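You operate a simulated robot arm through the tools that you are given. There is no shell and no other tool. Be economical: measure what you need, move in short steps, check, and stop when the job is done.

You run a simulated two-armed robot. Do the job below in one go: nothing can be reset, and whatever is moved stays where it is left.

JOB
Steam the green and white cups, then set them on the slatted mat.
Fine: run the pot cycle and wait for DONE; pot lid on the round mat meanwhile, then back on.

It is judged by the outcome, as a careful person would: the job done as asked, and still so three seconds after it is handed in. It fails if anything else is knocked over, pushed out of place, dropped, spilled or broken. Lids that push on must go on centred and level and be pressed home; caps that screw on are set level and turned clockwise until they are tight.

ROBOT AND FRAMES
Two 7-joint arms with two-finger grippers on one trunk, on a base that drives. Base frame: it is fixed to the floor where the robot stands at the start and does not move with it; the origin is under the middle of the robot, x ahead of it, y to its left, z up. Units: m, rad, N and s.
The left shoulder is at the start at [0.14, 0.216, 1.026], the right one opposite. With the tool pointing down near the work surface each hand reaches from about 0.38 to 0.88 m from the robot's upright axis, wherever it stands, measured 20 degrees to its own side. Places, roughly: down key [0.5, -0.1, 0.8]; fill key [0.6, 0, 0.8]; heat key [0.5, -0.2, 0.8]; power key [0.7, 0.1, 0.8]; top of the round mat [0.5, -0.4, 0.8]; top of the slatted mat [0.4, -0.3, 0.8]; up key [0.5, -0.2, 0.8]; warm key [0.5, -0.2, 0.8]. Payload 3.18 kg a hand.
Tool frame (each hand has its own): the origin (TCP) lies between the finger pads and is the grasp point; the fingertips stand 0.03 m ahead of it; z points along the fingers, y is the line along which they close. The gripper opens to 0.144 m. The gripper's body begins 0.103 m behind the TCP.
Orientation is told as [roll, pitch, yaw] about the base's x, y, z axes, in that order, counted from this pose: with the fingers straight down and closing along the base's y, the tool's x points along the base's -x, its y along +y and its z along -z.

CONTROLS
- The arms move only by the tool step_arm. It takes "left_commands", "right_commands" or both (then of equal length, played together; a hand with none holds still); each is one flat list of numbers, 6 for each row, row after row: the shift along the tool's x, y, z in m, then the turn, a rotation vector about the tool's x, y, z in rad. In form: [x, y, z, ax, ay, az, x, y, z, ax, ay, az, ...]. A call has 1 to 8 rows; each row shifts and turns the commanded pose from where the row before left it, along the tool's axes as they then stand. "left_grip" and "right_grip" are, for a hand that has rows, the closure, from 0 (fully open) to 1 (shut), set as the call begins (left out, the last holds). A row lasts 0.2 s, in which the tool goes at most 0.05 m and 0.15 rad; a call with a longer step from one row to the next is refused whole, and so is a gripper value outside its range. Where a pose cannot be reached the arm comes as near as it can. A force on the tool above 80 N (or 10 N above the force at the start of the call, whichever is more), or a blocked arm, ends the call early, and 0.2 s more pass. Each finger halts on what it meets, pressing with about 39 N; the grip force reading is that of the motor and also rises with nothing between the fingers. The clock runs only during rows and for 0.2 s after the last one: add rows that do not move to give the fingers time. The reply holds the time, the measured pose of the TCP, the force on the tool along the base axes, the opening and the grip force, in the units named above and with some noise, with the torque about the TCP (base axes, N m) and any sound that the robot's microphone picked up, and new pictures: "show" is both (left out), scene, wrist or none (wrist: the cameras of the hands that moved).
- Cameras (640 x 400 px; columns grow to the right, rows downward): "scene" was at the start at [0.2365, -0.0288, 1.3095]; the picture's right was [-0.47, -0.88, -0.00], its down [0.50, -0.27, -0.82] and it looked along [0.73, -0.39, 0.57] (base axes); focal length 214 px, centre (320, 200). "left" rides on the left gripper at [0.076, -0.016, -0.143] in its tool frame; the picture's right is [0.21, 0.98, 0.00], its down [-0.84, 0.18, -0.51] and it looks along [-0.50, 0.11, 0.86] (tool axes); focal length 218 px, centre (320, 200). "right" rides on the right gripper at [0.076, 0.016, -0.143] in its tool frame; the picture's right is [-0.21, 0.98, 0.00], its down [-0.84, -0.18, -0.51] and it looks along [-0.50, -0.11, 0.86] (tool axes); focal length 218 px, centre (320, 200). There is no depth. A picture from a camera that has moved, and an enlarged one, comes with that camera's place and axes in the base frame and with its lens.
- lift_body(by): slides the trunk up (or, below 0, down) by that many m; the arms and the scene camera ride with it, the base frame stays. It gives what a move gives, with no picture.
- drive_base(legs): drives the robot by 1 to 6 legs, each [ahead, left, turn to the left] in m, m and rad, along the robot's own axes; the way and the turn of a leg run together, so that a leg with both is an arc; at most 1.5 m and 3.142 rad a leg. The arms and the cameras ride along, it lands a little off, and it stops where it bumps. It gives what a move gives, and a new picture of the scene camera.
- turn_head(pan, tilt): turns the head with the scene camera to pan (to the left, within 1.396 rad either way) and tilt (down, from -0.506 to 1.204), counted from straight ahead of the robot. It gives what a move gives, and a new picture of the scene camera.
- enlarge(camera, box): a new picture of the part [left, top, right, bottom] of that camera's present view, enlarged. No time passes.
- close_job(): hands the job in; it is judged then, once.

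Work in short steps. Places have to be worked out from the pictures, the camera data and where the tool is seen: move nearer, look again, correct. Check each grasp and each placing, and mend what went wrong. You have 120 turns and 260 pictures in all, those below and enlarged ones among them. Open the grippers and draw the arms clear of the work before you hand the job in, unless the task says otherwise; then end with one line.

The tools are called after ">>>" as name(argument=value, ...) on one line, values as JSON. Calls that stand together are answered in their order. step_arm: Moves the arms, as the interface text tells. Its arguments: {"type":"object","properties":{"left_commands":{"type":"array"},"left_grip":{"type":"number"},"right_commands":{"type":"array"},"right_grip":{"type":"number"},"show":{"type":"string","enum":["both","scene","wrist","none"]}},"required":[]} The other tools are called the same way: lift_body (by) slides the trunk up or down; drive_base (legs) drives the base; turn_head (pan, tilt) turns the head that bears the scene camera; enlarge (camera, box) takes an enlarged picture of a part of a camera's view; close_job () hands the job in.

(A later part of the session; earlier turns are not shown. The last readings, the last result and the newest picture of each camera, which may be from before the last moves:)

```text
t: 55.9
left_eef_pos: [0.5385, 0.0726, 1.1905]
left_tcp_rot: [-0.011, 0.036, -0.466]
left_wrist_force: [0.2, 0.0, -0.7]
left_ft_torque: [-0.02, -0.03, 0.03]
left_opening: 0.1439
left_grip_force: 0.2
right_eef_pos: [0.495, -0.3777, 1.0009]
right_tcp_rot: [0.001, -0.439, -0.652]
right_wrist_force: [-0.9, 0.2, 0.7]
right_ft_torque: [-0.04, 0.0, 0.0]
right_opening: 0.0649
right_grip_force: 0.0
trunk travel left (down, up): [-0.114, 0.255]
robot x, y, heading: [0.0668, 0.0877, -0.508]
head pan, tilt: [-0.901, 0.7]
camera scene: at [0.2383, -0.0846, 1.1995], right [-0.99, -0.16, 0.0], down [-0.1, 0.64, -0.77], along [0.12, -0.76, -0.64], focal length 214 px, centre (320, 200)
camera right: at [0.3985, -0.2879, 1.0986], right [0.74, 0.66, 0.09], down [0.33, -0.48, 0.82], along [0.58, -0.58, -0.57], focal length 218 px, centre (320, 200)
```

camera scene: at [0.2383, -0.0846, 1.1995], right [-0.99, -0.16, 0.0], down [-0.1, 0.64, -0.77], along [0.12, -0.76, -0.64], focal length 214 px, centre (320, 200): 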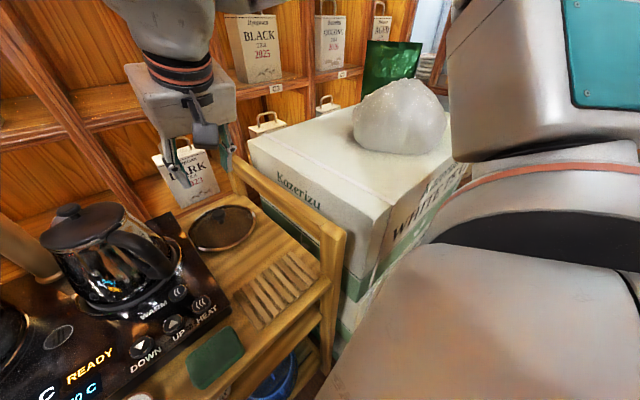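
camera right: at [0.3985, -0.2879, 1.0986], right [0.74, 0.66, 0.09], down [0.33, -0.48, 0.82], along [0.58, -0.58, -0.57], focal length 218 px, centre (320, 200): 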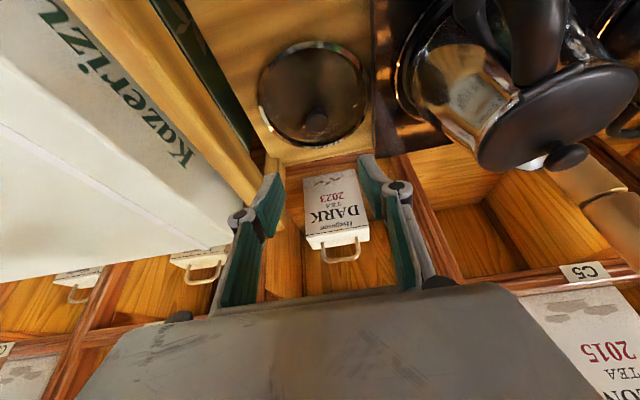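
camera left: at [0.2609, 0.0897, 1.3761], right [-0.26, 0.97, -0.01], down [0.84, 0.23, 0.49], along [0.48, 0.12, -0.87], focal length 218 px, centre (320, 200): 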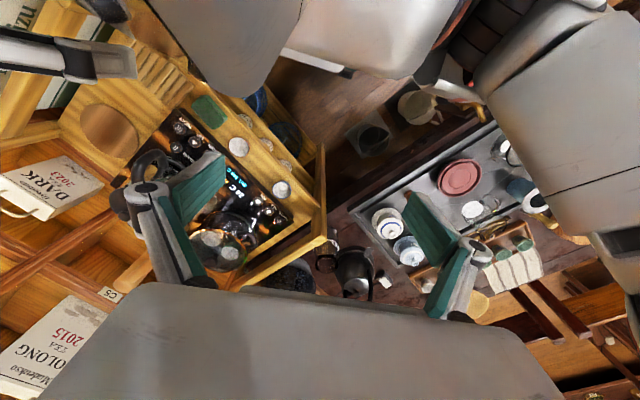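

Lid rests centred on the round mat. Next is the POT key: I bring the left hand, fingers closed, above it.

>>> step_arm(left_commands=[-0.0094, -0.0053, 0.038, 0, 0, 0, -0.0094, -0.0053, 0.038, 0, 0, 0, -0.0094, -0.0053, 0.038, 0, 0, 0, -0.0094, -0.0053, 0.038, 0, 0, 0, -0.0094, -0.0053, 0.03, 0, -0.036, 0], left_grip=1, show="none")

>>> turn_head(pan=-0.3, tilt=0.8)

>>> enlarge(camera="left", box=[160, 80, 480, 280])

```text
t: 57.1
left_eef_pos: [0.5647, 0.0299, 1.0052]
left_tcp_rot: [-0.01, -0.001, -0.465]
left_wrist_force: [0.6, -0.1, -0.3]
left_ft_torque: [0.0, 0.02, 0.01]
left_opening: 0.0
left_grip_force: 30.7
right_eef_pos: [0.4944, -0.3794, 0.9983]
right_tcp_rot: [0.0, -0.435, -0.65]
right_wrist_force: [0.0, -0.3, 1.1]
right_ft_torque: [-0.04, 0.0, -0.01]
right_opening: 0.065
right_grip_force: 0.1
trunk travel left (down, up): [-0.114, 0.255]
robot x, y, heading: [0.0613, 0.0911, -0.512]
head pan, tilt: [-0.901, 0.7]
```

```text
t: 58.1
left_eef_pos: [0.5638, 0.03, 1.0069]
left_tcp_rot: [-0.007, 0.0, -0.467]
left_wrist_force: [-0.4, 0.1, -1.1]
left_ft_torque: [-0.01, -0.02, 0.01]
left_opening: 0.0001
left_grip_force: 30.5
right_eef_pos: [0.4934, -0.3793, 1.0003]
right_tcp_rot: [0.002, -0.438, -0.651]
right_wrist_force: [0.7, -0.9, 0.9]
right_ft_torque: [-0.01, 0.0, 0.0]
right_opening: 0.0649
right_grip_force: 0.1
trunk travel left (down, up): [-0.114, 0.255]
robot x, y, heading: [0.0687, 0.0849, -0.509]
head pan, tilt: [-0.3, 0.799]
camera scene: at [0.2811, -0.0598, 1.1909], right [-0.72, -0.69, 0.0], down [-0.49, 0.52, -0.7], along [0.48, -0.51, -0.72], focal length 214 px, centre (320, 200)
```

scene: 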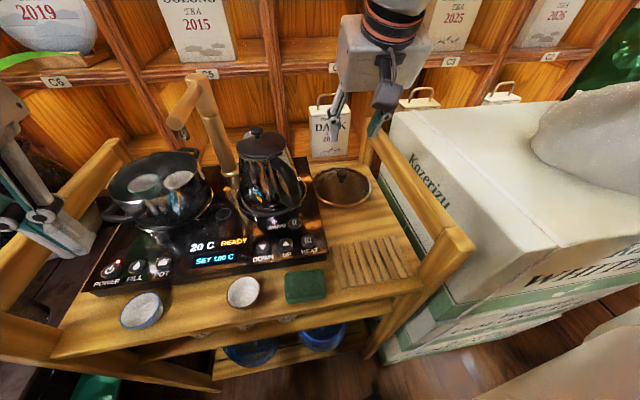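

```text
2.00 times, centred on (320, 180) of left
camera zoom: at [0.4876, 0.0529, 1.1489], right [0.25, 0.97, -0.01], down [0.84, -0.21, 0.51], along [0.49, -0.14, -0.86], focal length 436 px, centre (320, 240)
```

zoom: 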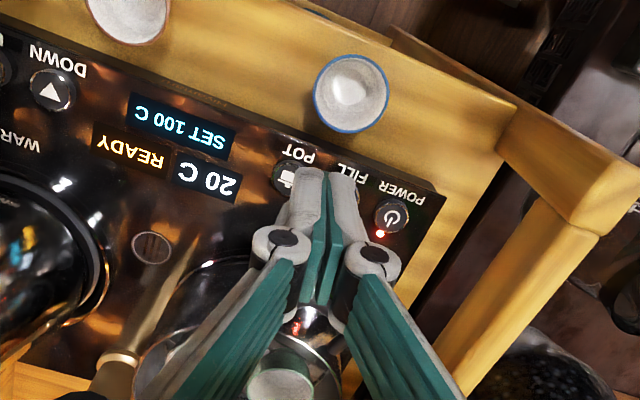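

POT key computed at ≈[0.611,-0.004]. I move above it and stop a few cm short.

>>> step_arm(left_commands=[-0.0142, -0.0021, 0.03, 0, 0, 0, -0.0142, -0.0021, 0.03, 0, 0, 0, -0.0142, -0.0021, 0.03, 0, 0, 0, -0.0142, -0.0021, 0.025, 0, 0, 0, 0, 0, 0, 0, 0, 0], show="wrist")

>>> enlarge(camera="scene", box=[60, 120, 320, 320])

```text
t: 59.3
left_eef_pos: [0.6104, -0.0039, 0.8909]
left_tcp_rot: [-0.009, -0.003, -0.464]
left_wrist_force: [-0.2, 0.5, 0.5]
left_ft_torque: [0.03, -0.01, 0.02]
left_opening: 0.0001
left_grip_force: 30.5
right_eef_pos: [0.4938, -0.3785, 0.9997]
right_tcp_rot: [0.001, -0.44, -0.651]
right_wrist_force: [-1.1, 0.7, -0.1]
right_ft_torque: [0.01, 0.02, 0.03]
right_opening: 0.0647
right_grip_force: 0.0
trunk travel left (down, up): [-0.114, 0.255]
robot x, y, heading: [0.0651, 0.0876, -0.503]
head pan, tilt: [-0.3, 0.799]
camera left: at [0.5329, 0.0186, 1.0338], right [0.25, 0.97, -0.01], down [0.84, -0.21, 0.51], along [0.49, -0.14, -0.86], focal length 218 px, centre (320, 200)
```

left: 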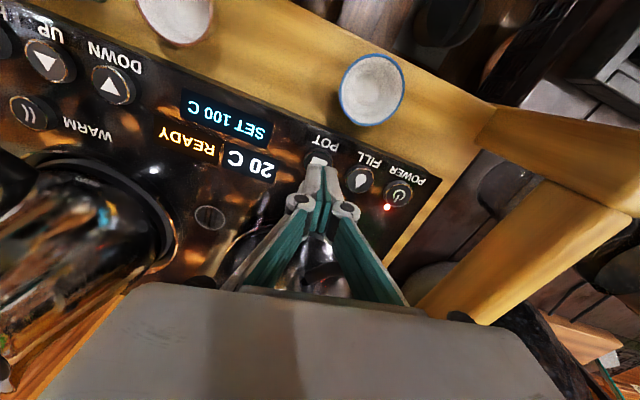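

```text
2.00 times, centred on (190, 220) of scene
camera zoom: at [0.2807, -0.0596, 1.1912], right [-0.72, -0.69, 0.0], down [-0.49, 0.52, -0.7], along [0.48, -0.51, -0.72], focal length 429 px, centre (580, 160)
```

zoom: 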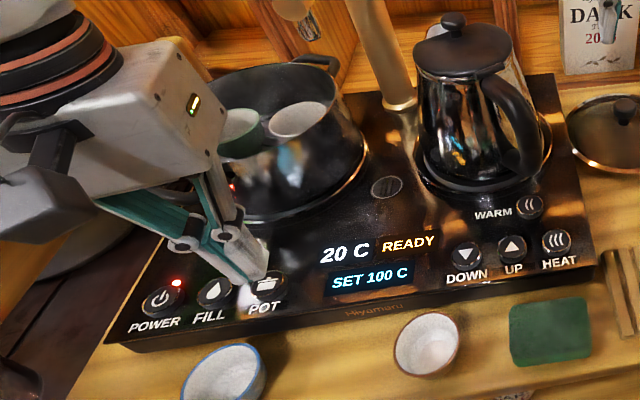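

Triangulating again, the key top is at ≈[0.602,-0.005,0.85], so tips are ~1 cm above and 9 mm too far. I correct and press gently.

>>> step_arm(left_commands=[0.0076, -0.004, 0, 0, 0, 0, 0, 0, 0.006, 0, 0, 0, 0, 0, 0.005, 0, 0, 0, 0, 0, 0.004, 0, 0, 0], show="none")

>>> enlarge(camera="scene", box=[60, 120, 320, 320])

```text
t: 60.3
left_eef_pos: [0.6027, -0.0054, 0.8763]
left_tcp_rot: [-0.009, 0.0, -0.465]
left_wrist_force: [-0.3, -0.2, 0.3]
left_ft_torque: [0.02, 0.02, 0.0]
left_opening: 0.0001
left_grip_force: 31.3
right_eef_pos: [0.4945, -0.3793, 0.999]
right_tcp_rot: [0.001, -0.439, -0.651]
right_wrist_force: [0.0, -0.6, -0.4]
right_ft_torque: [0.0, -0.01, 0.04]
right_opening: 0.0648
right_grip_force: 0.0
trunk travel left (down, up): [-0.114, 0.255]
robot x, y, heading: [0.0656, 0.0901, -0.511]
head pan, tilt: [-0.3, 0.799]
```

```text
2.00 times, centred on (190, 220) of scene
camera zoom: at [0.2813, -0.0598, 1.1908], right [-0.72, -0.69, 0.0], down [-0.49, 0.52, -0.7], along [0.48, -0.5, -0.72], focal length 429 px, centre (580, 160)
```

zoom: 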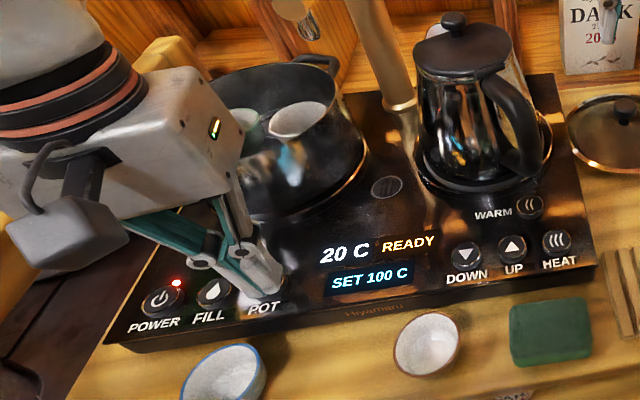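

Fingertips cover the POT key with no force yet. I press further in small steps.

>>> step_arm(left_commands=[0, 0, 0.004, 0, 0, 0, 0, 0, 0.004, 0, 0, 0, 0, 0, 0.004, 0, 0, 0], show="none")

>>> enlarge(camera="scene", box=[60, 120, 320, 320])

```text
t: 61.1
left_eef_pos: [0.602, -0.0053, 0.8692]
left_tcp_rot: [-0.013, -0.01, -0.465]
left_wrist_force: [2.4, 3.2, 26.4]
left_ft_torque: [0.23, 0.13, -0.07]
left_opening: 0.0062
left_grip_force: 30.5
right_eef_pos: [0.4937, -0.3775, 1.0029]
right_tcp_rot: [0.001, -0.441, -0.651]
right_wrist_force: [0.0, -1.2, -0.3]
right_ft_torque: [0.04, -0.01, -0.01]
right_opening: 0.0646
right_grip_force: 0.1
trunk travel left (down, up): [-0.114, 0.255]
robot x, y, heading: [0.0613, 0.087, -0.512]
head pan, tilt: [-0.3, 0.799]
heard: click
```

```text
2.00 times, centred on (190, 220) of scene
camera zoom: at [0.2791, -0.0589, 1.1921], right [-0.72, -0.69, 0.0], down [-0.49, 0.52, -0.7], along [0.48, -0.51, -0.72], focal length 429 px, centre (580, 160)
```

zoom: 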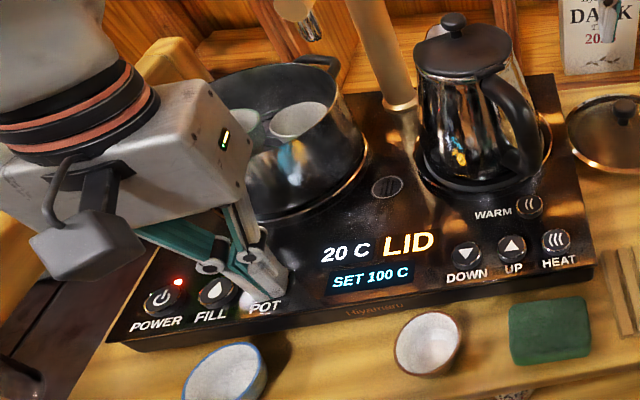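

The display shows "LID": the cycle won't run without the lid on. I lift the left hand clear and see whether this persists.

>>> step_arm(left_commands=[0, 0, -0.03, 0, 0, 0, 0, 0, -0.045, 0, 0, 0, 0.03, 0, -0.035, 0, 0, 0, 0.04, 0.02, -0.02, 0, 0, 0, 0.04, 0.02, 0, 0, 0, 0], show="scene")

>>> enlarge(camera="scene", box=[60, 120, 320, 320])

```text
t: 62.3
left_eef_pos: [0.5204, 0.0808, 0.994]
left_tcp_rot: [-0.009, 0.0, -0.466]
left_wrist_force: [0.5, 0.1, -0.1]
left_ft_torque: [-0.02, 0.0, -0.01]
left_opening: 0.0
left_grip_force: 30.2
right_eef_pos: [0.4931, -0.3794, 0.999]
right_tcp_rot: [-0.001, -0.438, -0.651]
right_wrist_force: [0.2, 1.1, 0.4]
right_ft_torque: [0.03, 0.02, -0.03]
right_opening: 0.0646
right_grip_force: 0.0
trunk travel left (down, up): [-0.114, 0.255]
robot x, y, heading: [0.0659, 0.0876, -0.509]
head pan, tilt: [-0.3, 0.799]
camera scene: at [0.2812, -0.0594, 1.1909], right [-0.72, -0.69, 0.0], down [-0.49, 0.52, -0.7], along [0.48, -0.51, -0.72], focal length 214 px, centre (320, 200)
```

scene: 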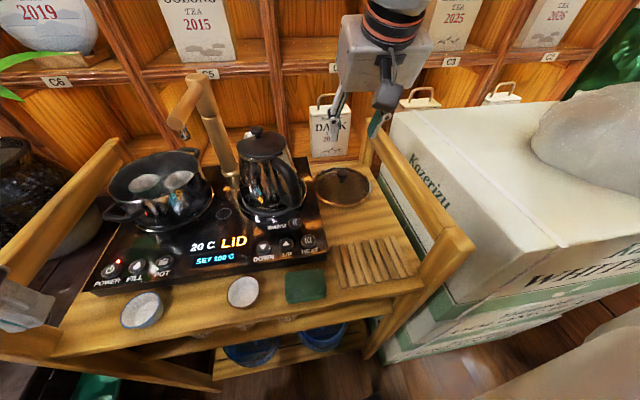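

```text
2.00 times, centred on (190, 220) of scene
camera zoom: at [0.2812, -0.0594, 1.1909], right [-0.72, -0.69, 0.0], down [-0.49, 0.52, -0.7], along [0.48, -0.51, -0.72], focal length 429 px, centre (580, 160)
```

zoom: 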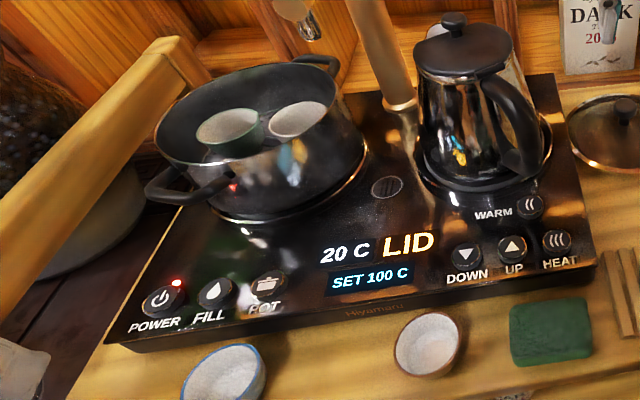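

Confirmed: lid must be on during the cycle, so the round mat applies while the cups come out. I re-grasp the lid with the right hand, and raise the left hand clear.

>>> step_arm(right_commands=[0.014, 0, 0.04, 0, 0, 0, 0.0138, 0, 0.04, 0, 0, 0, 0, 0, 0.04, 0, 0, 0, 0, 0, 0.027, 0, 0, 0, 0, 0, 0, 0, 0, 0], left_commands=[0, 0, -0.04, 0, 0, 0, 0, 0, -0.04, 0, 0, 0, 0, 0, -0.04, 0, 0, 0, 0, 0, -0.04, 0, 0, 0, 0, 0, -0.03, 0, 0, 0], show="none")

>>> enlarge(camera="right", box=[200, 20, 440, 240])

```text
t: 63.5
left_eef_pos: [0.5233, 0.0841, 1.1878]
left_tcp_rot: [-0.012, 0.001, -0.467]
left_wrist_force: [0.0, 0.4, -0.2]
left_ft_torque: [0.01, 0.0, -0.01]
left_opening: 0.0
left_grip_force: 30.7
right_eef_pos: [0.5248, -0.402, 0.858]
right_tcp_rot: [0.002, -0.438, -0.651]
right_wrist_force: [0.0, -0.2, 0.7]
right_ft_torque: [0.02, -0.02, 0.02]
right_opening: 0.0649
right_grip_force: 0.0
trunk travel left (down, up): [-0.114, 0.255]
robot x, y, heading: [0.0623, 0.0866, -0.505]
head pan, tilt: [-0.3, 0.799]
```

```text
1.82 times, centred on (320, 130) of right
camera zoom: at [0.429, -0.3105, 0.9554], right [0.74, 0.66, 0.09], down [0.33, -0.48, 0.82], along [0.59, -0.58, -0.57], focal length 397 px, centre (320, 327)
```

zoom: 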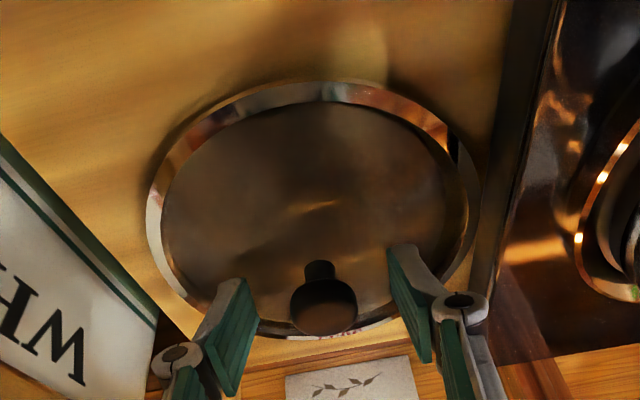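

Same geometry as before. I close on the knob and lift to z≈1.07.

>>> step_arm(right_commands=[0, 0, 0, 0, 0, 0, 0, 0, 0, 0, 0, 0, -0.0156, 0, -0.0332, 0, 0, 0, -0.0156, 0, -0.0332, 0, 0, 0, -0.0156, 0, -0.0332, 0, 0, 0, -0.0156, 0, -0.0332, 0, 0, 0, -0.0156, 0, -0.0332, 0, 0, 0, -0.0156, 0, -0.0332, 0, 0, 0], right_grip=1, show="wrist")

```text
t: 65.3
left_eef_pos: [0.5227, 0.0834, 1.1864]
left_tcp_rot: [-0.007, 0.001, -0.465]
left_wrist_force: [-0.6, -0.3, 0.2]
left_ft_torque: [0.0, 0.01, 0.02]
left_opening: 0.0002
left_grip_force: 30.8
right_eef_pos: [0.5239, -0.4017, 1.077]
right_tcp_rot: [0.0, -0.437, -0.651]
right_wrist_force: [0.8, 0.1, -0.5]
right_ft_torque: [-0.01, 0.01, -0.01]
right_opening: 0.0281
right_grip_force: 39.5
trunk travel left (down, up): [-0.114, 0.255]
robot x, y, heading: [0.0648, 0.0887, -0.507]
head pan, tilt: [-0.3, 0.799]
camera right: at [0.4289, -0.3107, 1.1749], right [0.74, 0.66, 0.09], down [0.33, -0.48, 0.82], along [0.58, -0.58, -0.57], focal length 218 px, centre (320, 200)
```

right: 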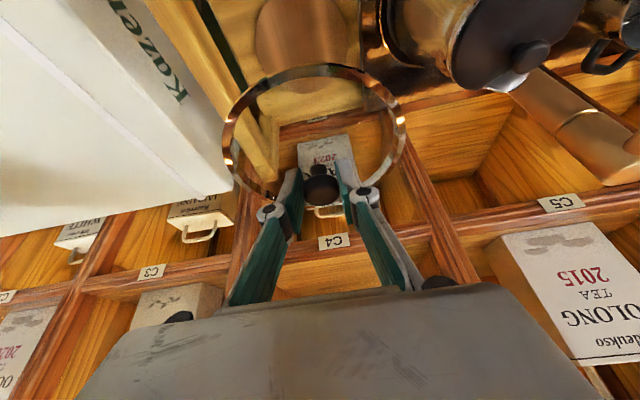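

Lid held level. I back straight out from the cart, then turn the base back to heading 0.

>>> drive_base(legs=[[-0.28, 0, 0], [0, 0, 0.507]])

```text
t: 68.7
left_eef_pos: [0.22, 0.4493, 1.1867]
left_tcp_rot: [-0.011, 0.0, 0.047]
left_wrist_force: [-0.3, 0.2, 0.7]
left_ft_torque: [-0.01, 0.0, 0.01]
left_opening: 0.0
left_grip_force: 30.3
right_eef_pos: [0.4576, 0.0255, 1.0754]
right_tcp_rot: [-0.001, -0.439, -0.138]
right_wrist_force: [-0.7, 0.7, -1.2]
right_ft_torque: [-0.01, 0.02, -0.01]
right_opening: 0.0283
right_grip_force: 38.7
trunk travel left (down, up): [-0.114, 0.255]
robot x, y, heading: [-0.1846, 0.2276, 0.004]
head pan, tilt: [-0.3, 0.799]
camera scene: at [0.0786, 0.2043, 1.1908], right [-0.29, -0.96, 0.0], down [-0.69, 0.21, -0.7], along [0.67, -0.2, -0.72], focal length 214 px, centre (320, 200)
```

scene: 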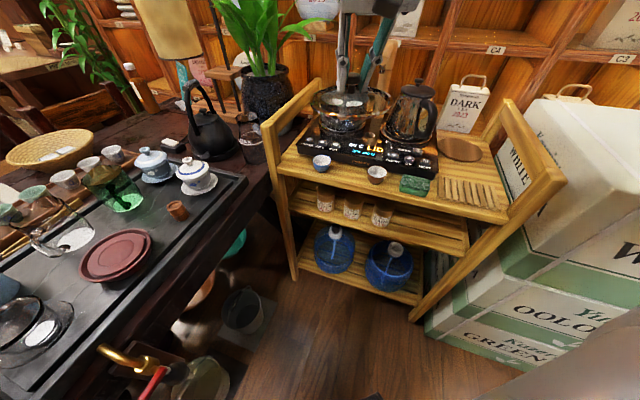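

Plenty of room. I yaw the hand to −0.8 (the orientation used at the pot).

>>> step_arm(right_commands=[0, 0, 0, 0.0562, 0, 0.119, 0, 0, 0, 0.0562, 0, 0.119, 0, 0, 0, 0.0562, 0, 0.119, 0, 0, 0, 0.0562, 0, 0.119, 0, 0, 0, 0.0562, 0, 0.119, 0, 0, 0, 0, 0, 0], show="none")

```text
t: 70.1
left_eef_pos: [0.2196, 0.4483, 1.1857]
left_tcp_rot: [-0.009, -0.001, 0.049]
left_wrist_force: [-0.1, -0.2, -0.4]
left_ft_torque: [-0.02, 0.01, 0.01]
left_opening: 0.0001
left_grip_force: 30.3
right_eef_pos: [0.4385, -0.01, 1.0526]
right_tcp_rot: [0.0, -0.438, -0.796]
right_wrist_force: [0.1, 0.0, -1.2]
right_ft_torque: [0.02, -0.02, -0.03]
right_opening: 0.0279
right_grip_force: 38.8
right hand out of reach, approached as far as the arm can: row 2, 3, 4, 5
trunk travel left (down, up): [-0.114, 0.255]
robot x, y, heading: [-0.1823, 0.2269, 0.005]
head pan, tilt: [-0.3, 0.799]
```

The arm hit its limit and sagged a bit; I pull in slightly and restore height.

>>> step_arm(right_commands=[0.0137, 0.0058, -0.0186, 0, 0, 0, 0.0137, 0.0058, -0.0186, 0, 0, 0, 0, 0, 0, 0, 0, 0], show="wrist")

```text
t: 70.9
left_eef_pos: [0.2194, 0.4487, 1.1853]
left_tcp_rot: [-0.008, 0.002, 0.048]
left_wrist_force: [-0.1, -0.3, 1.3]
left_ft_torque: [0.01, -0.01, -0.05]
left_opening: 0.0001
left_grip_force: 30.6
right_eef_pos: [0.4132, -0.0009, 1.06]
right_tcp_rot: [0.006, -0.428, -0.799]
right_wrist_force: [-0.3, -0.6, -1.7]
right_ft_torque: [0.01, 0.0, 0.0]
right_opening: 0.0283
right_grip_force: 39.3
right hand out of reach, approached as far as the arm can: row 1, 2
trunk travel left (down, up): [-0.114, 0.255]
robot x, y, heading: [-0.179, 0.2294, 0.005]
head pan, tilt: [-0.3, 0.799]
camera right: at [0.3328, 0.1018, 1.1598], right [0.83, 0.55, 0.09], down [0.26, -0.53, 0.81], along [0.49, -0.65, -0.58], focal length 218 px, centre (320, 200)
```

right: 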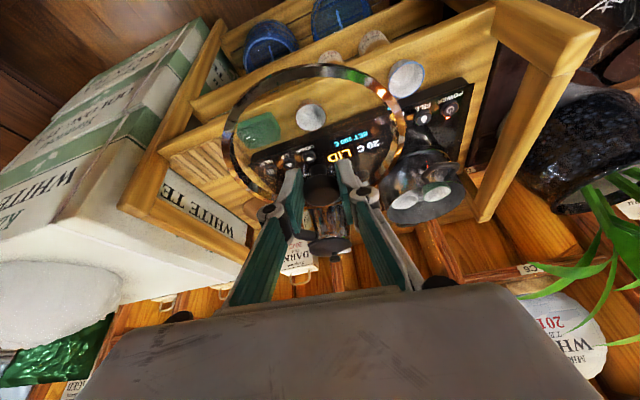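

Acceptable pose. I drive toward the front-left of the pot first.

>>> drive_base(legs=[[0.192, 0.024, 0]])

>>> turn_head(pan=-0.7, tilt=0.6)

```text
t: 72.5
left_eef_pos: [0.4114, 0.4582, 1.1856]
left_tcp_rot: [-0.009, 0.002, 0.039]
left_wrist_force: [0.4, 0.6, -0.9]
left_ft_torque: [0.01, 0.05, -0.01]
left_opening: 0.0
left_grip_force: 30.9
right_eef_pos: [0.5991, 0.0069, 1.0604]
right_tcp_rot: [0.006, -0.428, -0.809]
right_wrist_force: [0.0, 0.5, -0.9]
right_ft_torque: [0.01, 0.02, -0.02]
right_opening: 0.0281
right_grip_force: 38.9
trunk travel left (down, up): [-0.114, 0.255]
robot x, y, heading: [0.0084, 0.242, -0.005]
head pan, tilt: [-0.3, 0.799]
camera scene: at [0.2677, 0.2148, 1.1904], right [-0.3, -0.95, 0.0], down [-0.68, 0.22, -0.7], along [0.66, -0.21, -0.72], focal length 214 px, centre (320, 200)
```

scene: 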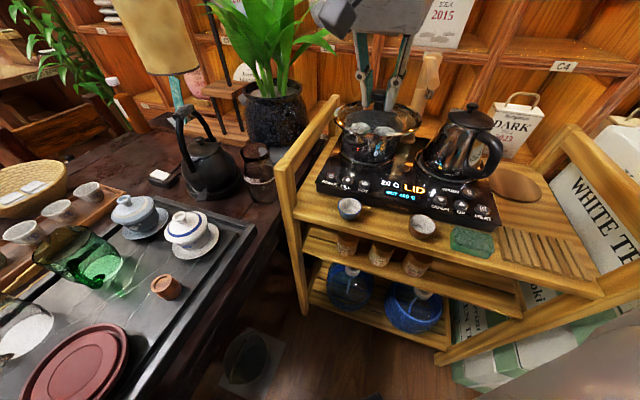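

```text
t: 73.4
left_eef_pos: [0.4107, 0.4579, 1.1858]
left_tcp_rot: [-0.009, 0.003, 0.039]
left_wrist_force: [-0.6, 0.2, -0.2]
left_ft_torque: [0.02, 0.04, -0.01]
left_opening: 0.0001
left_grip_force: 30.4
right_eef_pos: [0.5982, 0.0075, 1.0608]
right_tcp_rot: [0.005, -0.429, -0.81]
right_wrist_force: [0.0, -0.5, -1.2]
right_ft_torque: [0.01, -0.02, -0.01]
right_opening: 0.0283
right_grip_force: 39.2
trunk travel left (down, up): [-0.114, 0.255]
robot x, y, heading: [0.0079, 0.2442, -0.009]
head pan, tilt: [-0.7, 0.6]
camera scene: at [0.2571, 0.1824, 1.2077], right [-0.65, -0.76, 0.0], down [-0.43, 0.37, -0.82], along [0.63, -0.53, -0.57], focal length 214 px, centre (320, 200)
```

scene: 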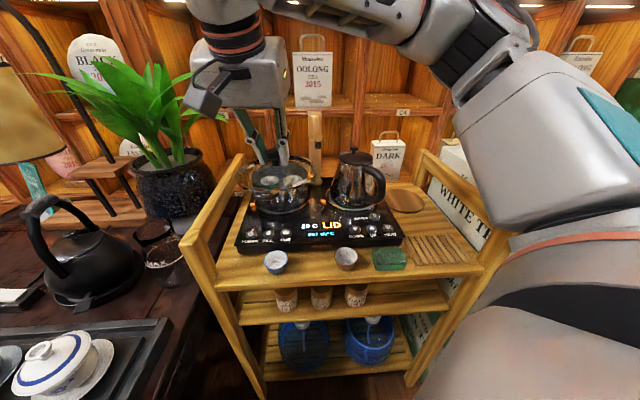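

Clear view. I side-step a little from the spout, then drive along the spout direction to place the lid over the pot.

>>> drive_base(legs=[[0.009, 0.0135, 0], [0.117, -0.091, 0]])

>>> enlarge(camera="scene", box=[180, 80, 420, 270])

>>> enlarge(camera="right", box=[180, 40, 460, 240])

```text
t: 74.2
left_eef_pos: [0.4113, 0.4578, 1.186]
left_tcp_rot: [-0.01, 0.0, 0.037]
left_wrist_force: [0.4, 0.1, -0.3]
left_ft_torque: [0.0, -0.01, 0.03]
left_opening: 0.0
left_grip_force: 30.5
right_eef_pos: [0.5987, 0.0065, 1.0598]
right_tcp_rot: [0.004, -0.43, -0.811]
right_wrist_force: [0.7, 0.2, -1.2]
right_ft_torque: [0.0, 0.04, -0.02]
right_opening: 0.0279
right_grip_force: 38.9
trunk travel left (down, up): [-0.114, 0.255]
robot x, y, heading: [0.0078, 0.242, -0.005]
head pan, tilt: [-0.7, 0.6]
stopped in leg 1: the robot was blocked; the commanded pose is now the measured one
camera scene: at [0.2574, 0.1822, 1.2077], right [-0.65, -0.76, 0.0], down [-0.43, 0.37, -0.82], along [0.63, -0.54, -0.57], focal length 214 px, centre (320, 200)
```

scene: 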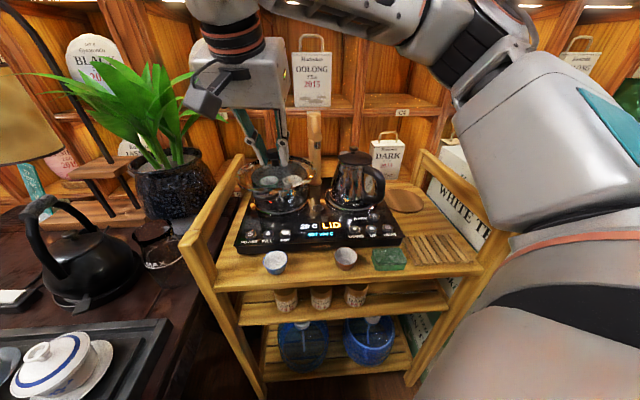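

```text
2.11 times, centred on (300, 175) of scene
camera zoom: at [0.2574, 0.1822, 1.2077], right [-0.65, -0.76, 0.0], down [-0.43, 0.37, -0.82], along [0.63, -0.54, -0.57], focal length 452 px, centre (362, 253)
```

zoom: 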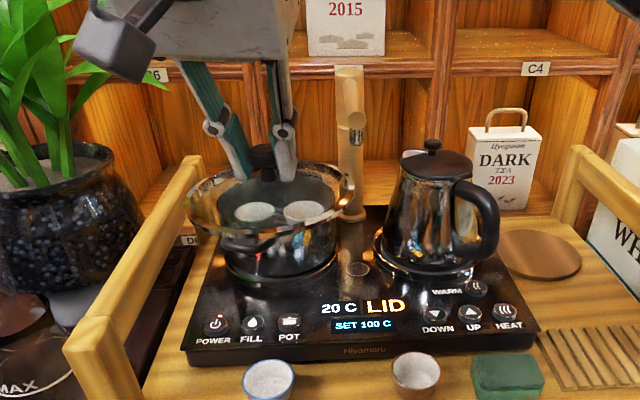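

```text
2.00 times, centred on (320, 140) of right
camera zoom: at [0.5196, 0.1101, 1.1598], right [0.84, 0.54, 0.09], down [0.25, -0.53, 0.81], along [0.48, -0.66, -0.58], focal length 436 px, centre (320, 320)
```

zoom: 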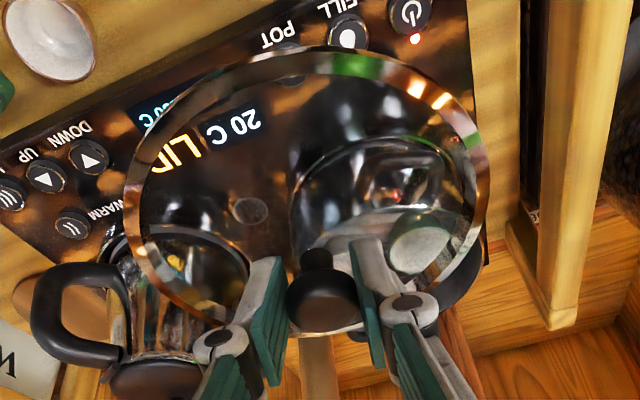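

The base can't go further left (tea table). I shift the lid 1.5 cm left with the arm instead, then drive forward-right.

>>> step_arm(right_commands=[0, 0.015, 0, 0, 0, 0, 0, 0, 0, 0, 0, 0], show="none")

>>> drive_base(legs=[[0.06, -0.046, 0]])

```text
t: 74.8
left_eef_pos: [0.4101, 0.4573, 1.1865]
left_tcp_rot: [-0.01, -0.001, 0.034]
left_wrist_force: [-0.4, -0.4, -0.6]
left_ft_torque: [-0.02, 0.0, 0.0]
left_opening: 0.0001
left_grip_force: 30.6
right_eef_pos: [0.6018, 0.0071, 1.0598]
right_tcp_rot: [0.005, -0.428, -0.812]
right_wrist_force: [-0.1, -0.7, -2.1]
right_ft_torque: [0.0, 0.0, 0.0]
right_opening: 0.0279
right_grip_force: 38.5
right hand out of reach, approached as far as the arm can: row 1
trunk travel left (down, up): [-0.114, 0.255]
robot x, y, heading: [0.002, 0.2374, -0.011]
head pan, tilt: [-0.7, 0.6]
```

```text
t: 75.9
left_eef_pos: [0.4705, 0.4119, 1.186]
left_tcp_rot: [-0.007, -0.001, 0.036]
left_wrist_force: [0.7, 0.5, 0.3]
left_ft_torque: [-0.01, 0.02, 0.02]
left_opening: 0.0002
left_grip_force: 30.2
right_eef_pos: [0.6604, -0.042, 1.0595]
right_tcp_rot: [0.006, -0.431, -0.812]
right_wrist_force: [-1.2, -0.1, -2.1]
right_ft_torque: [0.02, -0.01, 0.0]
right_opening: 0.0281
right_grip_force: 39.0
trunk travel left (down, up): [-0.114, 0.255]
robot x, y, heading: [0.0673, 0.1967, -0.009]
head pan, tilt: [-0.7, 0.6]
camera scene: at [0.3166, 0.1361, 1.2078], right [-0.65, -0.76, 0.0], down [-0.43, 0.37, -0.82], along [0.63, -0.54, -0.57], focal length 214 px, centre (320, 200)
```

scene: 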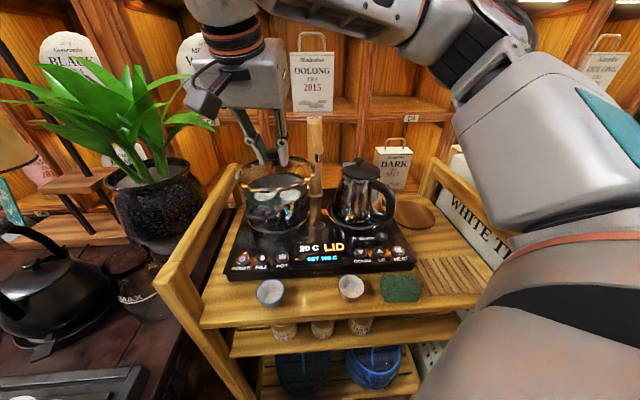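

Now the remaining move is [0.062,-0.03]; I drive it, keeping just clear of the table and spout.

>>> drive_base(legs=[[0.0615, -0.029, 0]])

>>> enlarge(camera="scene", box=[180, 80, 420, 270])

>>> enlarge(camera="right", box=[180, 40, 460, 240])

```text
t: 76.9
left_eef_pos: [0.5305, 0.3819, 1.1868]
left_tcp_rot: [-0.008, -0.001, 0.036]
left_wrist_force: [0.4, -0.7, -0.8]
left_ft_torque: [0.02, 0.01, -0.02]
left_opening: 0.0
left_grip_force: 30.8
right_eef_pos: [0.7202, -0.0698, 1.0605]
right_tcp_rot: [0.004, -0.429, -0.812]
right_wrist_force: [0.3, 0.1, -1.4]
right_ft_torque: [0.03, 0.03, -0.02]
right_opening: 0.0281
right_grip_force: 38.7
trunk travel left (down, up): [-0.114, 0.255]
robot x, y, heading: [0.1286, 0.1672, -0.006]
head pan, tilt: [-0.7, 0.6]
camera scene: at [0.377, 0.1067, 1.2078], right [-0.65, -0.76, 0.0], down [-0.43, 0.37, -0.82], along [0.63, -0.54, -0.57], focal length 214 px, centre (320, 200)
```

scene: 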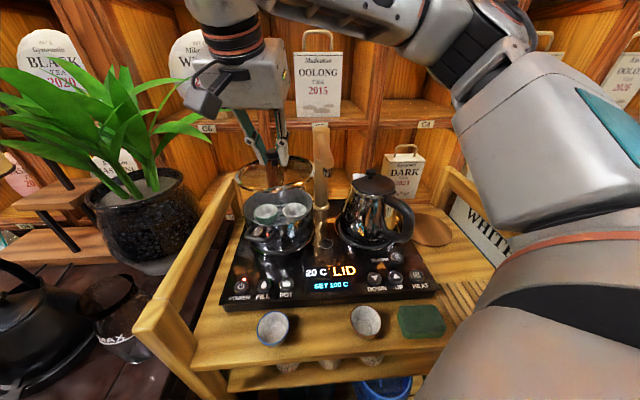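

```text
2.11 times, centred on (300, 175) of scene
camera zoom: at [0.377, 0.1067, 1.2078], right [-0.65, -0.76, 0.0], down [-0.43, 0.37, -0.82], along [0.63, -0.54, -0.57], focal length 452 px, centre (362, 253)
```

zoom: 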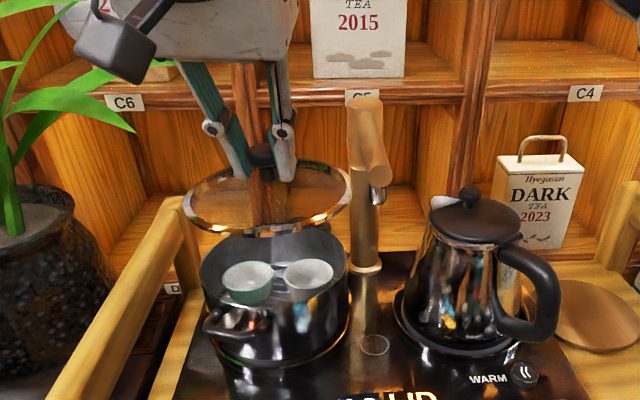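

```text
2.00 times, centred on (320, 140) of right
camera zoom: at [0.6418, 0.0336, 1.1589], right [0.84, 0.54, 0.09], down [0.25, -0.53, 0.81], along [0.48, -0.66, -0.58], focal length 436 px, centre (320, 320)
```

zoom: 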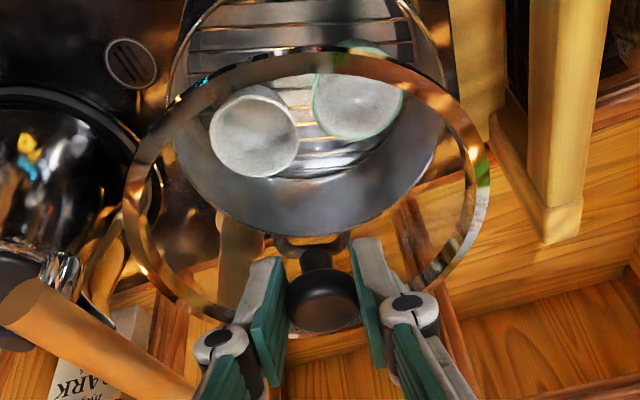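

Lid hovers right over the pot. I correct ~6 mm forward and descend to just above seating.

>>> step_arm(right_commands=[0.0086, 0, 0.0237, 0, -0.008, 0, 0.0086, 0, 0.0237, 0, 0, 0, 0.0086, 0, 0.0237, 0, 0, 0, 0, 0, 0, 0, 0, 0], show="none")

>>> enlarge(camera="scene", box=[180, 80, 420, 270])

>>> enlarge(camera="right", box=[180, 40, 460, 240])

```text
t: 77.9
left_eef_pos: [0.5295, 0.3819, 1.1857]
left_tcp_rot: [-0.012, -0.001, 0.035]
left_wrist_force: [0.2, 0.2, -0.5]
left_ft_torque: [-0.02, -0.01, 0.01]
left_opening: 0.0001
left_grip_force: 30.1
right_eef_pos: [0.7254, -0.0741, 0.9845]
right_tcp_rot: [0.006, -0.437, -0.813]
right_wrist_force: [-0.1, -0.2, -1.4]
right_ft_torque: [0.04, 0.03, 0.02]
right_opening: 0.0284
right_grip_force: 38.7
trunk travel left (down, up): [-0.114, 0.255]
robot x, y, heading: [0.1235, 0.1681, -0.012]
head pan, tilt: [-0.7, 0.6]
```

```text
2.11 times, centred on (300, 175) of scene
camera zoom: at [0.3766, 0.1072, 1.2078], right [-0.65, -0.76, 0.0], down [-0.43, 0.37, -0.83], along [0.63, -0.54, -0.56], focal length 452 px, centre (362, 253)
```

zoom: 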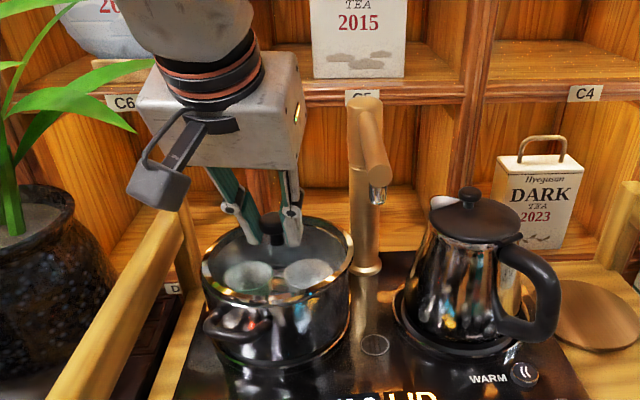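

```text
2.00 times, centred on (320, 140) of right
camera zoom: at [0.6463, 0.0306, 1.082], right [0.84, 0.54, 0.09], down [0.24, -0.52, 0.82], along [0.49, -0.66, -0.57], focal length 436 px, centre (320, 320)
```

zoom: 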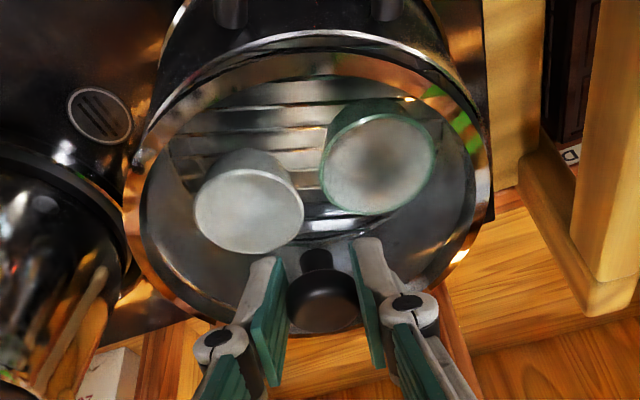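

Well centred. I lower until it seats and press lightly.

>>> step_arm(right_commands=[0.0012, 0, 0.0027, 0, 0, 0, 0.0012, 0, 0.0027, 0, 0, 0, 0.0012, 0, 0.0027, 0, 0, 0, 0, 0, 0, 0, 0, 0], show="none")

>>> enlarge(camera="scene", box=[180, 80, 420, 270])

```text
t: 78.9
left_eef_pos: [0.5287, 0.3825, 1.1883]
left_tcp_rot: [-0.009, -0.001, 0.037]
left_wrist_force: [0.6, 1.5, -0.4]
left_ft_torque: [0.01, 0.02, 0.0]
left_opening: 0.0002
left_grip_force: 30.6
right_eef_pos: [0.7248, -0.0749, 0.979]
right_tcp_rot: [0.013, -0.444, -0.817]
right_wrist_force: [-1.5, -6.4, 26.5]
right_ft_torque: [-0.07, 0.05, -0.16]
right_opening: 0.0281
right_grip_force: 39.0
trunk travel left (down, up): [-0.114, 0.255]
robot x, y, heading: [0.1229, 0.1646, -0.008]
head pan, tilt: [-0.7, 0.6]
```

```text
2.11 times, centred on (300, 175) of scene
camera zoom: at [0.3741, 0.1072, 1.2089], right [-0.65, -0.76, 0.0], down [-0.43, 0.37, -0.83], along [0.63, -0.54, -0.56], focal length 452 px, centre (362, 253)
```

zoom: 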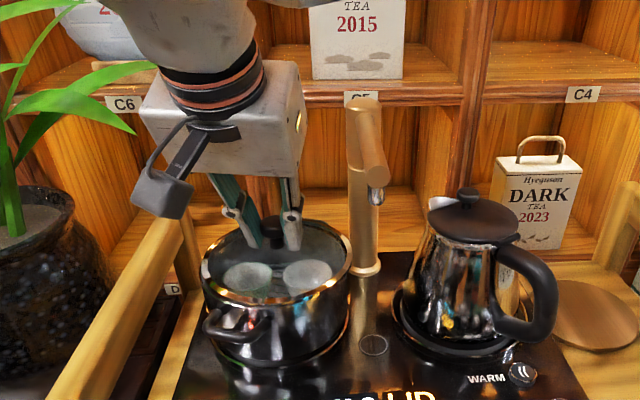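

Seated at the original height (0.979) with 26 N. I press a little more to be sure it's home.

>>> step_arm(right_commands=[0.0012, 0, 0.0027, 0, 0, 0, 0.0012, 0, 0.0027, 0, 0, 0], show="none")

>>> step_arm(right_commands=[-0.003, 0, -0.006, 0, 0, 0, 0, 0, 0, 0, 0, 0], right_grip=0.55, show="none")

>>> enlarge(camera="scene", box=[180, 120, 460, 320])

```text
t: 79.5
left_eef_pos: [0.5266, 0.3835, 1.188]
left_tcp_rot: [-0.01, -0.007, 0.036]
left_wrist_force: [0.3, -0.4, -0.1]
left_ft_torque: [0.0, 0.0, -0.01]
left_opening: 0.0
left_grip_force: 30.8
right_eef_pos: [0.7244, -0.0741, 0.9796]
right_tcp_rot: [0.025, -0.45, -0.821]
right_wrist_force: [1.9, -13.2, 58.2]
right_ft_torque: [-0.6, 0.16, -0.08]
right_opening: 0.0281
right_grip_force: 38.9
trunk travel left (down, up): [-0.114, 0.255]
robot x, y, heading: [0.1211, 0.1634, -0.009]
head pan, tilt: [-0.7, 0.6]
```

```text
t: 80.1
left_eef_pos: [0.5307, 0.3838, 1.1856]
left_tcp_rot: [-0.009, 0.004, 0.037]
left_wrist_force: [-0.3, 0.0, -0.7]
left_ft_torque: [0.0, 0.01, 0.03]
left_opening: 0.0
left_grip_force: 30.6
right_eef_pos: [0.7249, -0.0733, 0.9707]
right_tcp_rot: [-0.004, -0.433, -0.807]
right_wrist_force: [0.0, -0.5, 13.4]
right_ft_torque: [-0.06, 0.1, -0.03]
right_opening: 0.0735
right_grip_force: 7.6
trunk travel left (down, up): [-0.114, 0.255]
robot x, y, heading: [0.1292, 0.1665, -0.012]
head pan, tilt: [-0.7, 0.6]
```

```text
2.00 times, centred on (320, 220) of scene
camera zoom: at [0.3769, 0.1078, 1.2068], right [-0.65, -0.76, 0.0], down [-0.43, 0.37, -0.83], along [0.63, -0.54, -0.56], focal length 429 px, centre (320, 160)
```

zoom: 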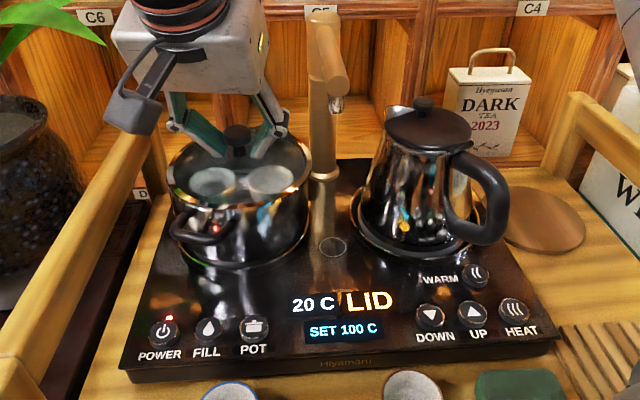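

Lid is seated level. I retreat along the finger axis, then use the same right hand, closed, to press POT.

>>> step_arm(right_commands=[0, 0, -0.04, 0, 0, 0, 0, 0, -0.05, 0, 0, 0, 0.0288, -0.0144, -0.0132, 0, 0, 0, 0.0288, -0.0144, -0.0132, 0, 0, 0, 0.0288, -0.0144, -0.0132, 0, 0, 0], show="scene")

>>> step_arm(right_commands=[0, 0, 0, 0, 0, 0, 0.0146, 0, 0.0318, 0, 0, 0, 0.0146, 0, 0.0318, 0, 0, 0, 0.0146, 0, 0.0318, 0, 0, 0], right_grip=1, show="wrist")

>>> enlarge(camera="scene", box=[180, 120, 460, 320])

```text
t: 81.3
left_eef_pos: [0.5256, 0.3832, 1.1904]
left_tcp_rot: [-0.011, -0.009, 0.036]
left_wrist_force: [-1.1, 0.3, 0.1]
left_ft_torque: [-0.01, -0.11, 0.01]
left_opening: 0.0001
left_grip_force: 30.6
right_eef_pos: [0.5803, -0.0368, 1.0492]
right_tcp_rot: [0.022, -0.429, -0.827]
right_wrist_force: [-1.4, 0.4, 0.2]
right_ft_torque: [0.01, -0.11, 0.04]
right_opening: 0.0648
right_grip_force: 0.0
right hand out of reach, approached as far as the arm can: row 2, 3, 4, 5
trunk travel left (down, up): [-0.114, 0.255]
robot x, y, heading: [0.1277, 0.166, -0.004]
head pan, tilt: [-0.7, 0.6]
heard: snap
camera scene: at [0.3721, 0.1077, 1.2097], right [-0.65, -0.76, 0.0], down [-0.43, 0.37, -0.83], along [0.63, -0.54, -0.56], focal length 214 px, centre (320, 200)
```

scene: 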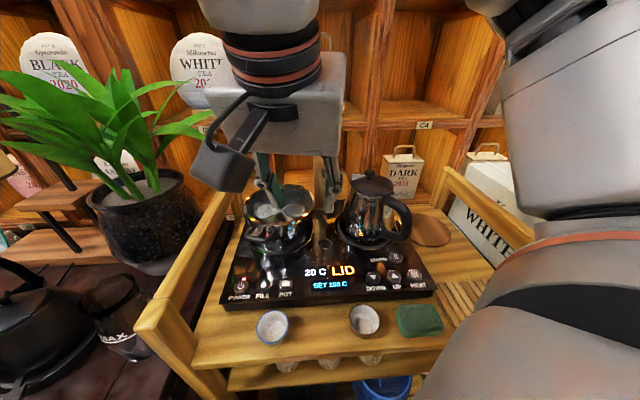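

```text
t: 82.3
left_eef_pos: [0.5295, 0.3828, 1.1866]
left_tcp_rot: [-0.011, -0.002, 0.036]
left_wrist_force: [0.0, 0.4, -0.9]
left_ft_torque: [0.0, -0.03, -0.02]
left_opening: 0.0
left_grip_force: 30.6
right_eef_pos: [0.5821, -0.0382, 0.9489]
right_tcp_rot: [0.01, -0.431, -0.821]
right_wrist_force: [0.5, 0.8, -0.9]
right_ft_torque: [0.02, -0.04, -0.03]
right_opening: 0.0
right_grip_force: 30.9
right hand out of reach, approached as far as the arm can: row 4
trunk travel left (down, up): [-0.114, 0.255]
robot x, y, heading: [0.1245, 0.1684, -0.008]
head pan, tilt: [-0.7, 0.6]
camera right: at [0.5036, 0.0656, 1.048], right [0.84, 0.53, 0.1], down [0.24, -0.53, 0.81], along [0.48, -0.66, -0.58], focal length 218 px, centre (320, 200)
```

right: 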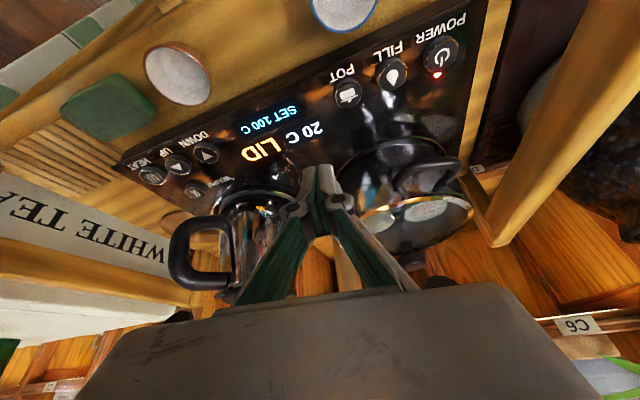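

```text
2.00 times, centred on (320, 220) of scene
camera zoom: at [0.3767, 0.1073, 1.2077], right [-0.65, -0.76, 0.0], down [-0.43, 0.37, -0.83], along [0.63, -0.54, -0.56], focal length 429 px, centre (320, 160)
```

zoom: 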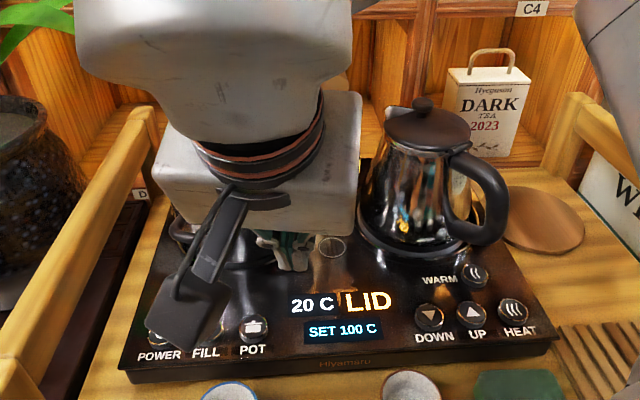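

The "snap" came while releasing; the lid looks on. The right hand is too folded here to reach the key, so I back the base a little and extend.

>>> drive_base(legs=[[-0.09, 0, 0]])

>>> step_arm(right_commands=[-0.015, 0.031, 0.007, 0, 0, 0, -0.015, 0.031, 0.007, 0, 0, 0, -0.015, 0.031, 0.007, 0, 0, 0, 0, 0, 0, 0, 0, 0], show="wrist")

>>> enlarge(camera="scene", box=[180, 100, 460, 300])

```text
t: 83.4
left_eef_pos: [0.4431, 0.3836, 1.1863]
left_tcp_rot: [-0.011, -0.001, 0.034]
left_wrist_force: [-0.1, 0.3, 0.4]
left_ft_torque: [0.0, -0.05, -0.01]
left_opening: 0.0
left_grip_force: 30.8
right_eef_pos: [0.4941, -0.0388, 0.9499]
right_tcp_rot: [0.009, -0.429, -0.822]
right_wrist_force: [0.7, 0.7, 0.4]
right_ft_torque: [0.01, 0.0, 0.01]
right_opening: 0.0
right_grip_force: 30.7
trunk travel left (down, up): [-0.114, 0.255]
robot x, y, heading: [0.037, 0.1661, -0.009]
head pan, tilt: [-0.7, 0.6]
camera scene: at [0.2885, 0.1076, 1.2077], right [-0.65, -0.76, 0.0], down [-0.43, 0.37, -0.83], along [0.63, -0.54, -0.56], focal length 214 px, centre (320, 200)
```

scene: 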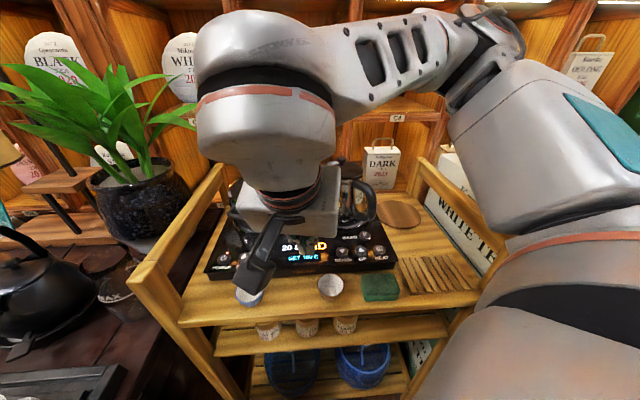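

```text
t: 84.4
left_eef_pos: [0.4435, 0.3822, 1.1876]
left_tcp_rot: [-0.011, 0.0, 0.035]
left_wrist_force: [-0.6, 0.1, -0.2]
left_ft_torque: [0.0, -0.05, 0.0]
left_opening: 0.0001
left_grip_force: 30.1
right_eef_pos: [0.541, -0.0371, 0.9342]
right_tcp_rot: [0.012, -0.424, -0.829]
right_wrist_force: [-1.2, -0.2, -0.1]
right_ft_torque: [0.0, -0.02, -0.01]
right_opening: 0.0
right_grip_force: 31.2
right hand out of reach, approached as far as the arm can: row 1, 2, 3
trunk travel left (down, up): [-0.114, 0.255]
robot x, y, heading: [0.0428, 0.1647, -0.013]
head pan, tilt: [-0.7, 0.6]
camera right: at [0.4631, 0.0679, 1.0343], right [0.85, 0.52, 0.1], down [0.24, -0.54, 0.81], along [0.48, -0.66, -0.58], focal length 218 px, centre (320, 200)
```

right: 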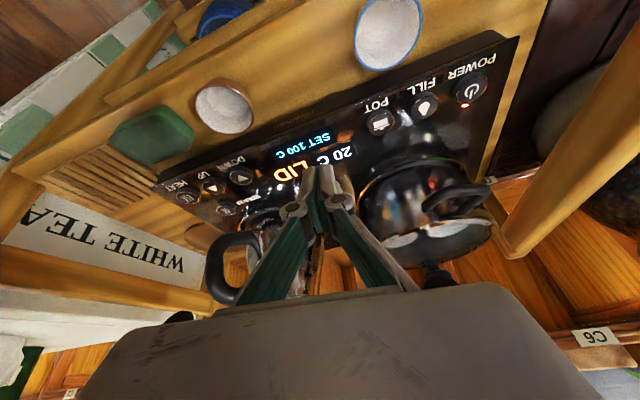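

```text
2.00 times, centred on (320, 200) of scene
camera zoom: at [0.2882, 0.1077, 1.208], right [-0.65, -0.76, 0.0], down [-0.43, 0.37, -0.83], along [0.63, -0.54, -0.56], focal length 429 px, centre (320, 200)
```

zoom: 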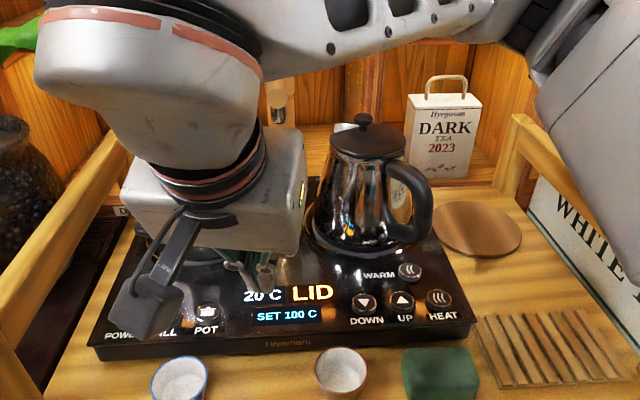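

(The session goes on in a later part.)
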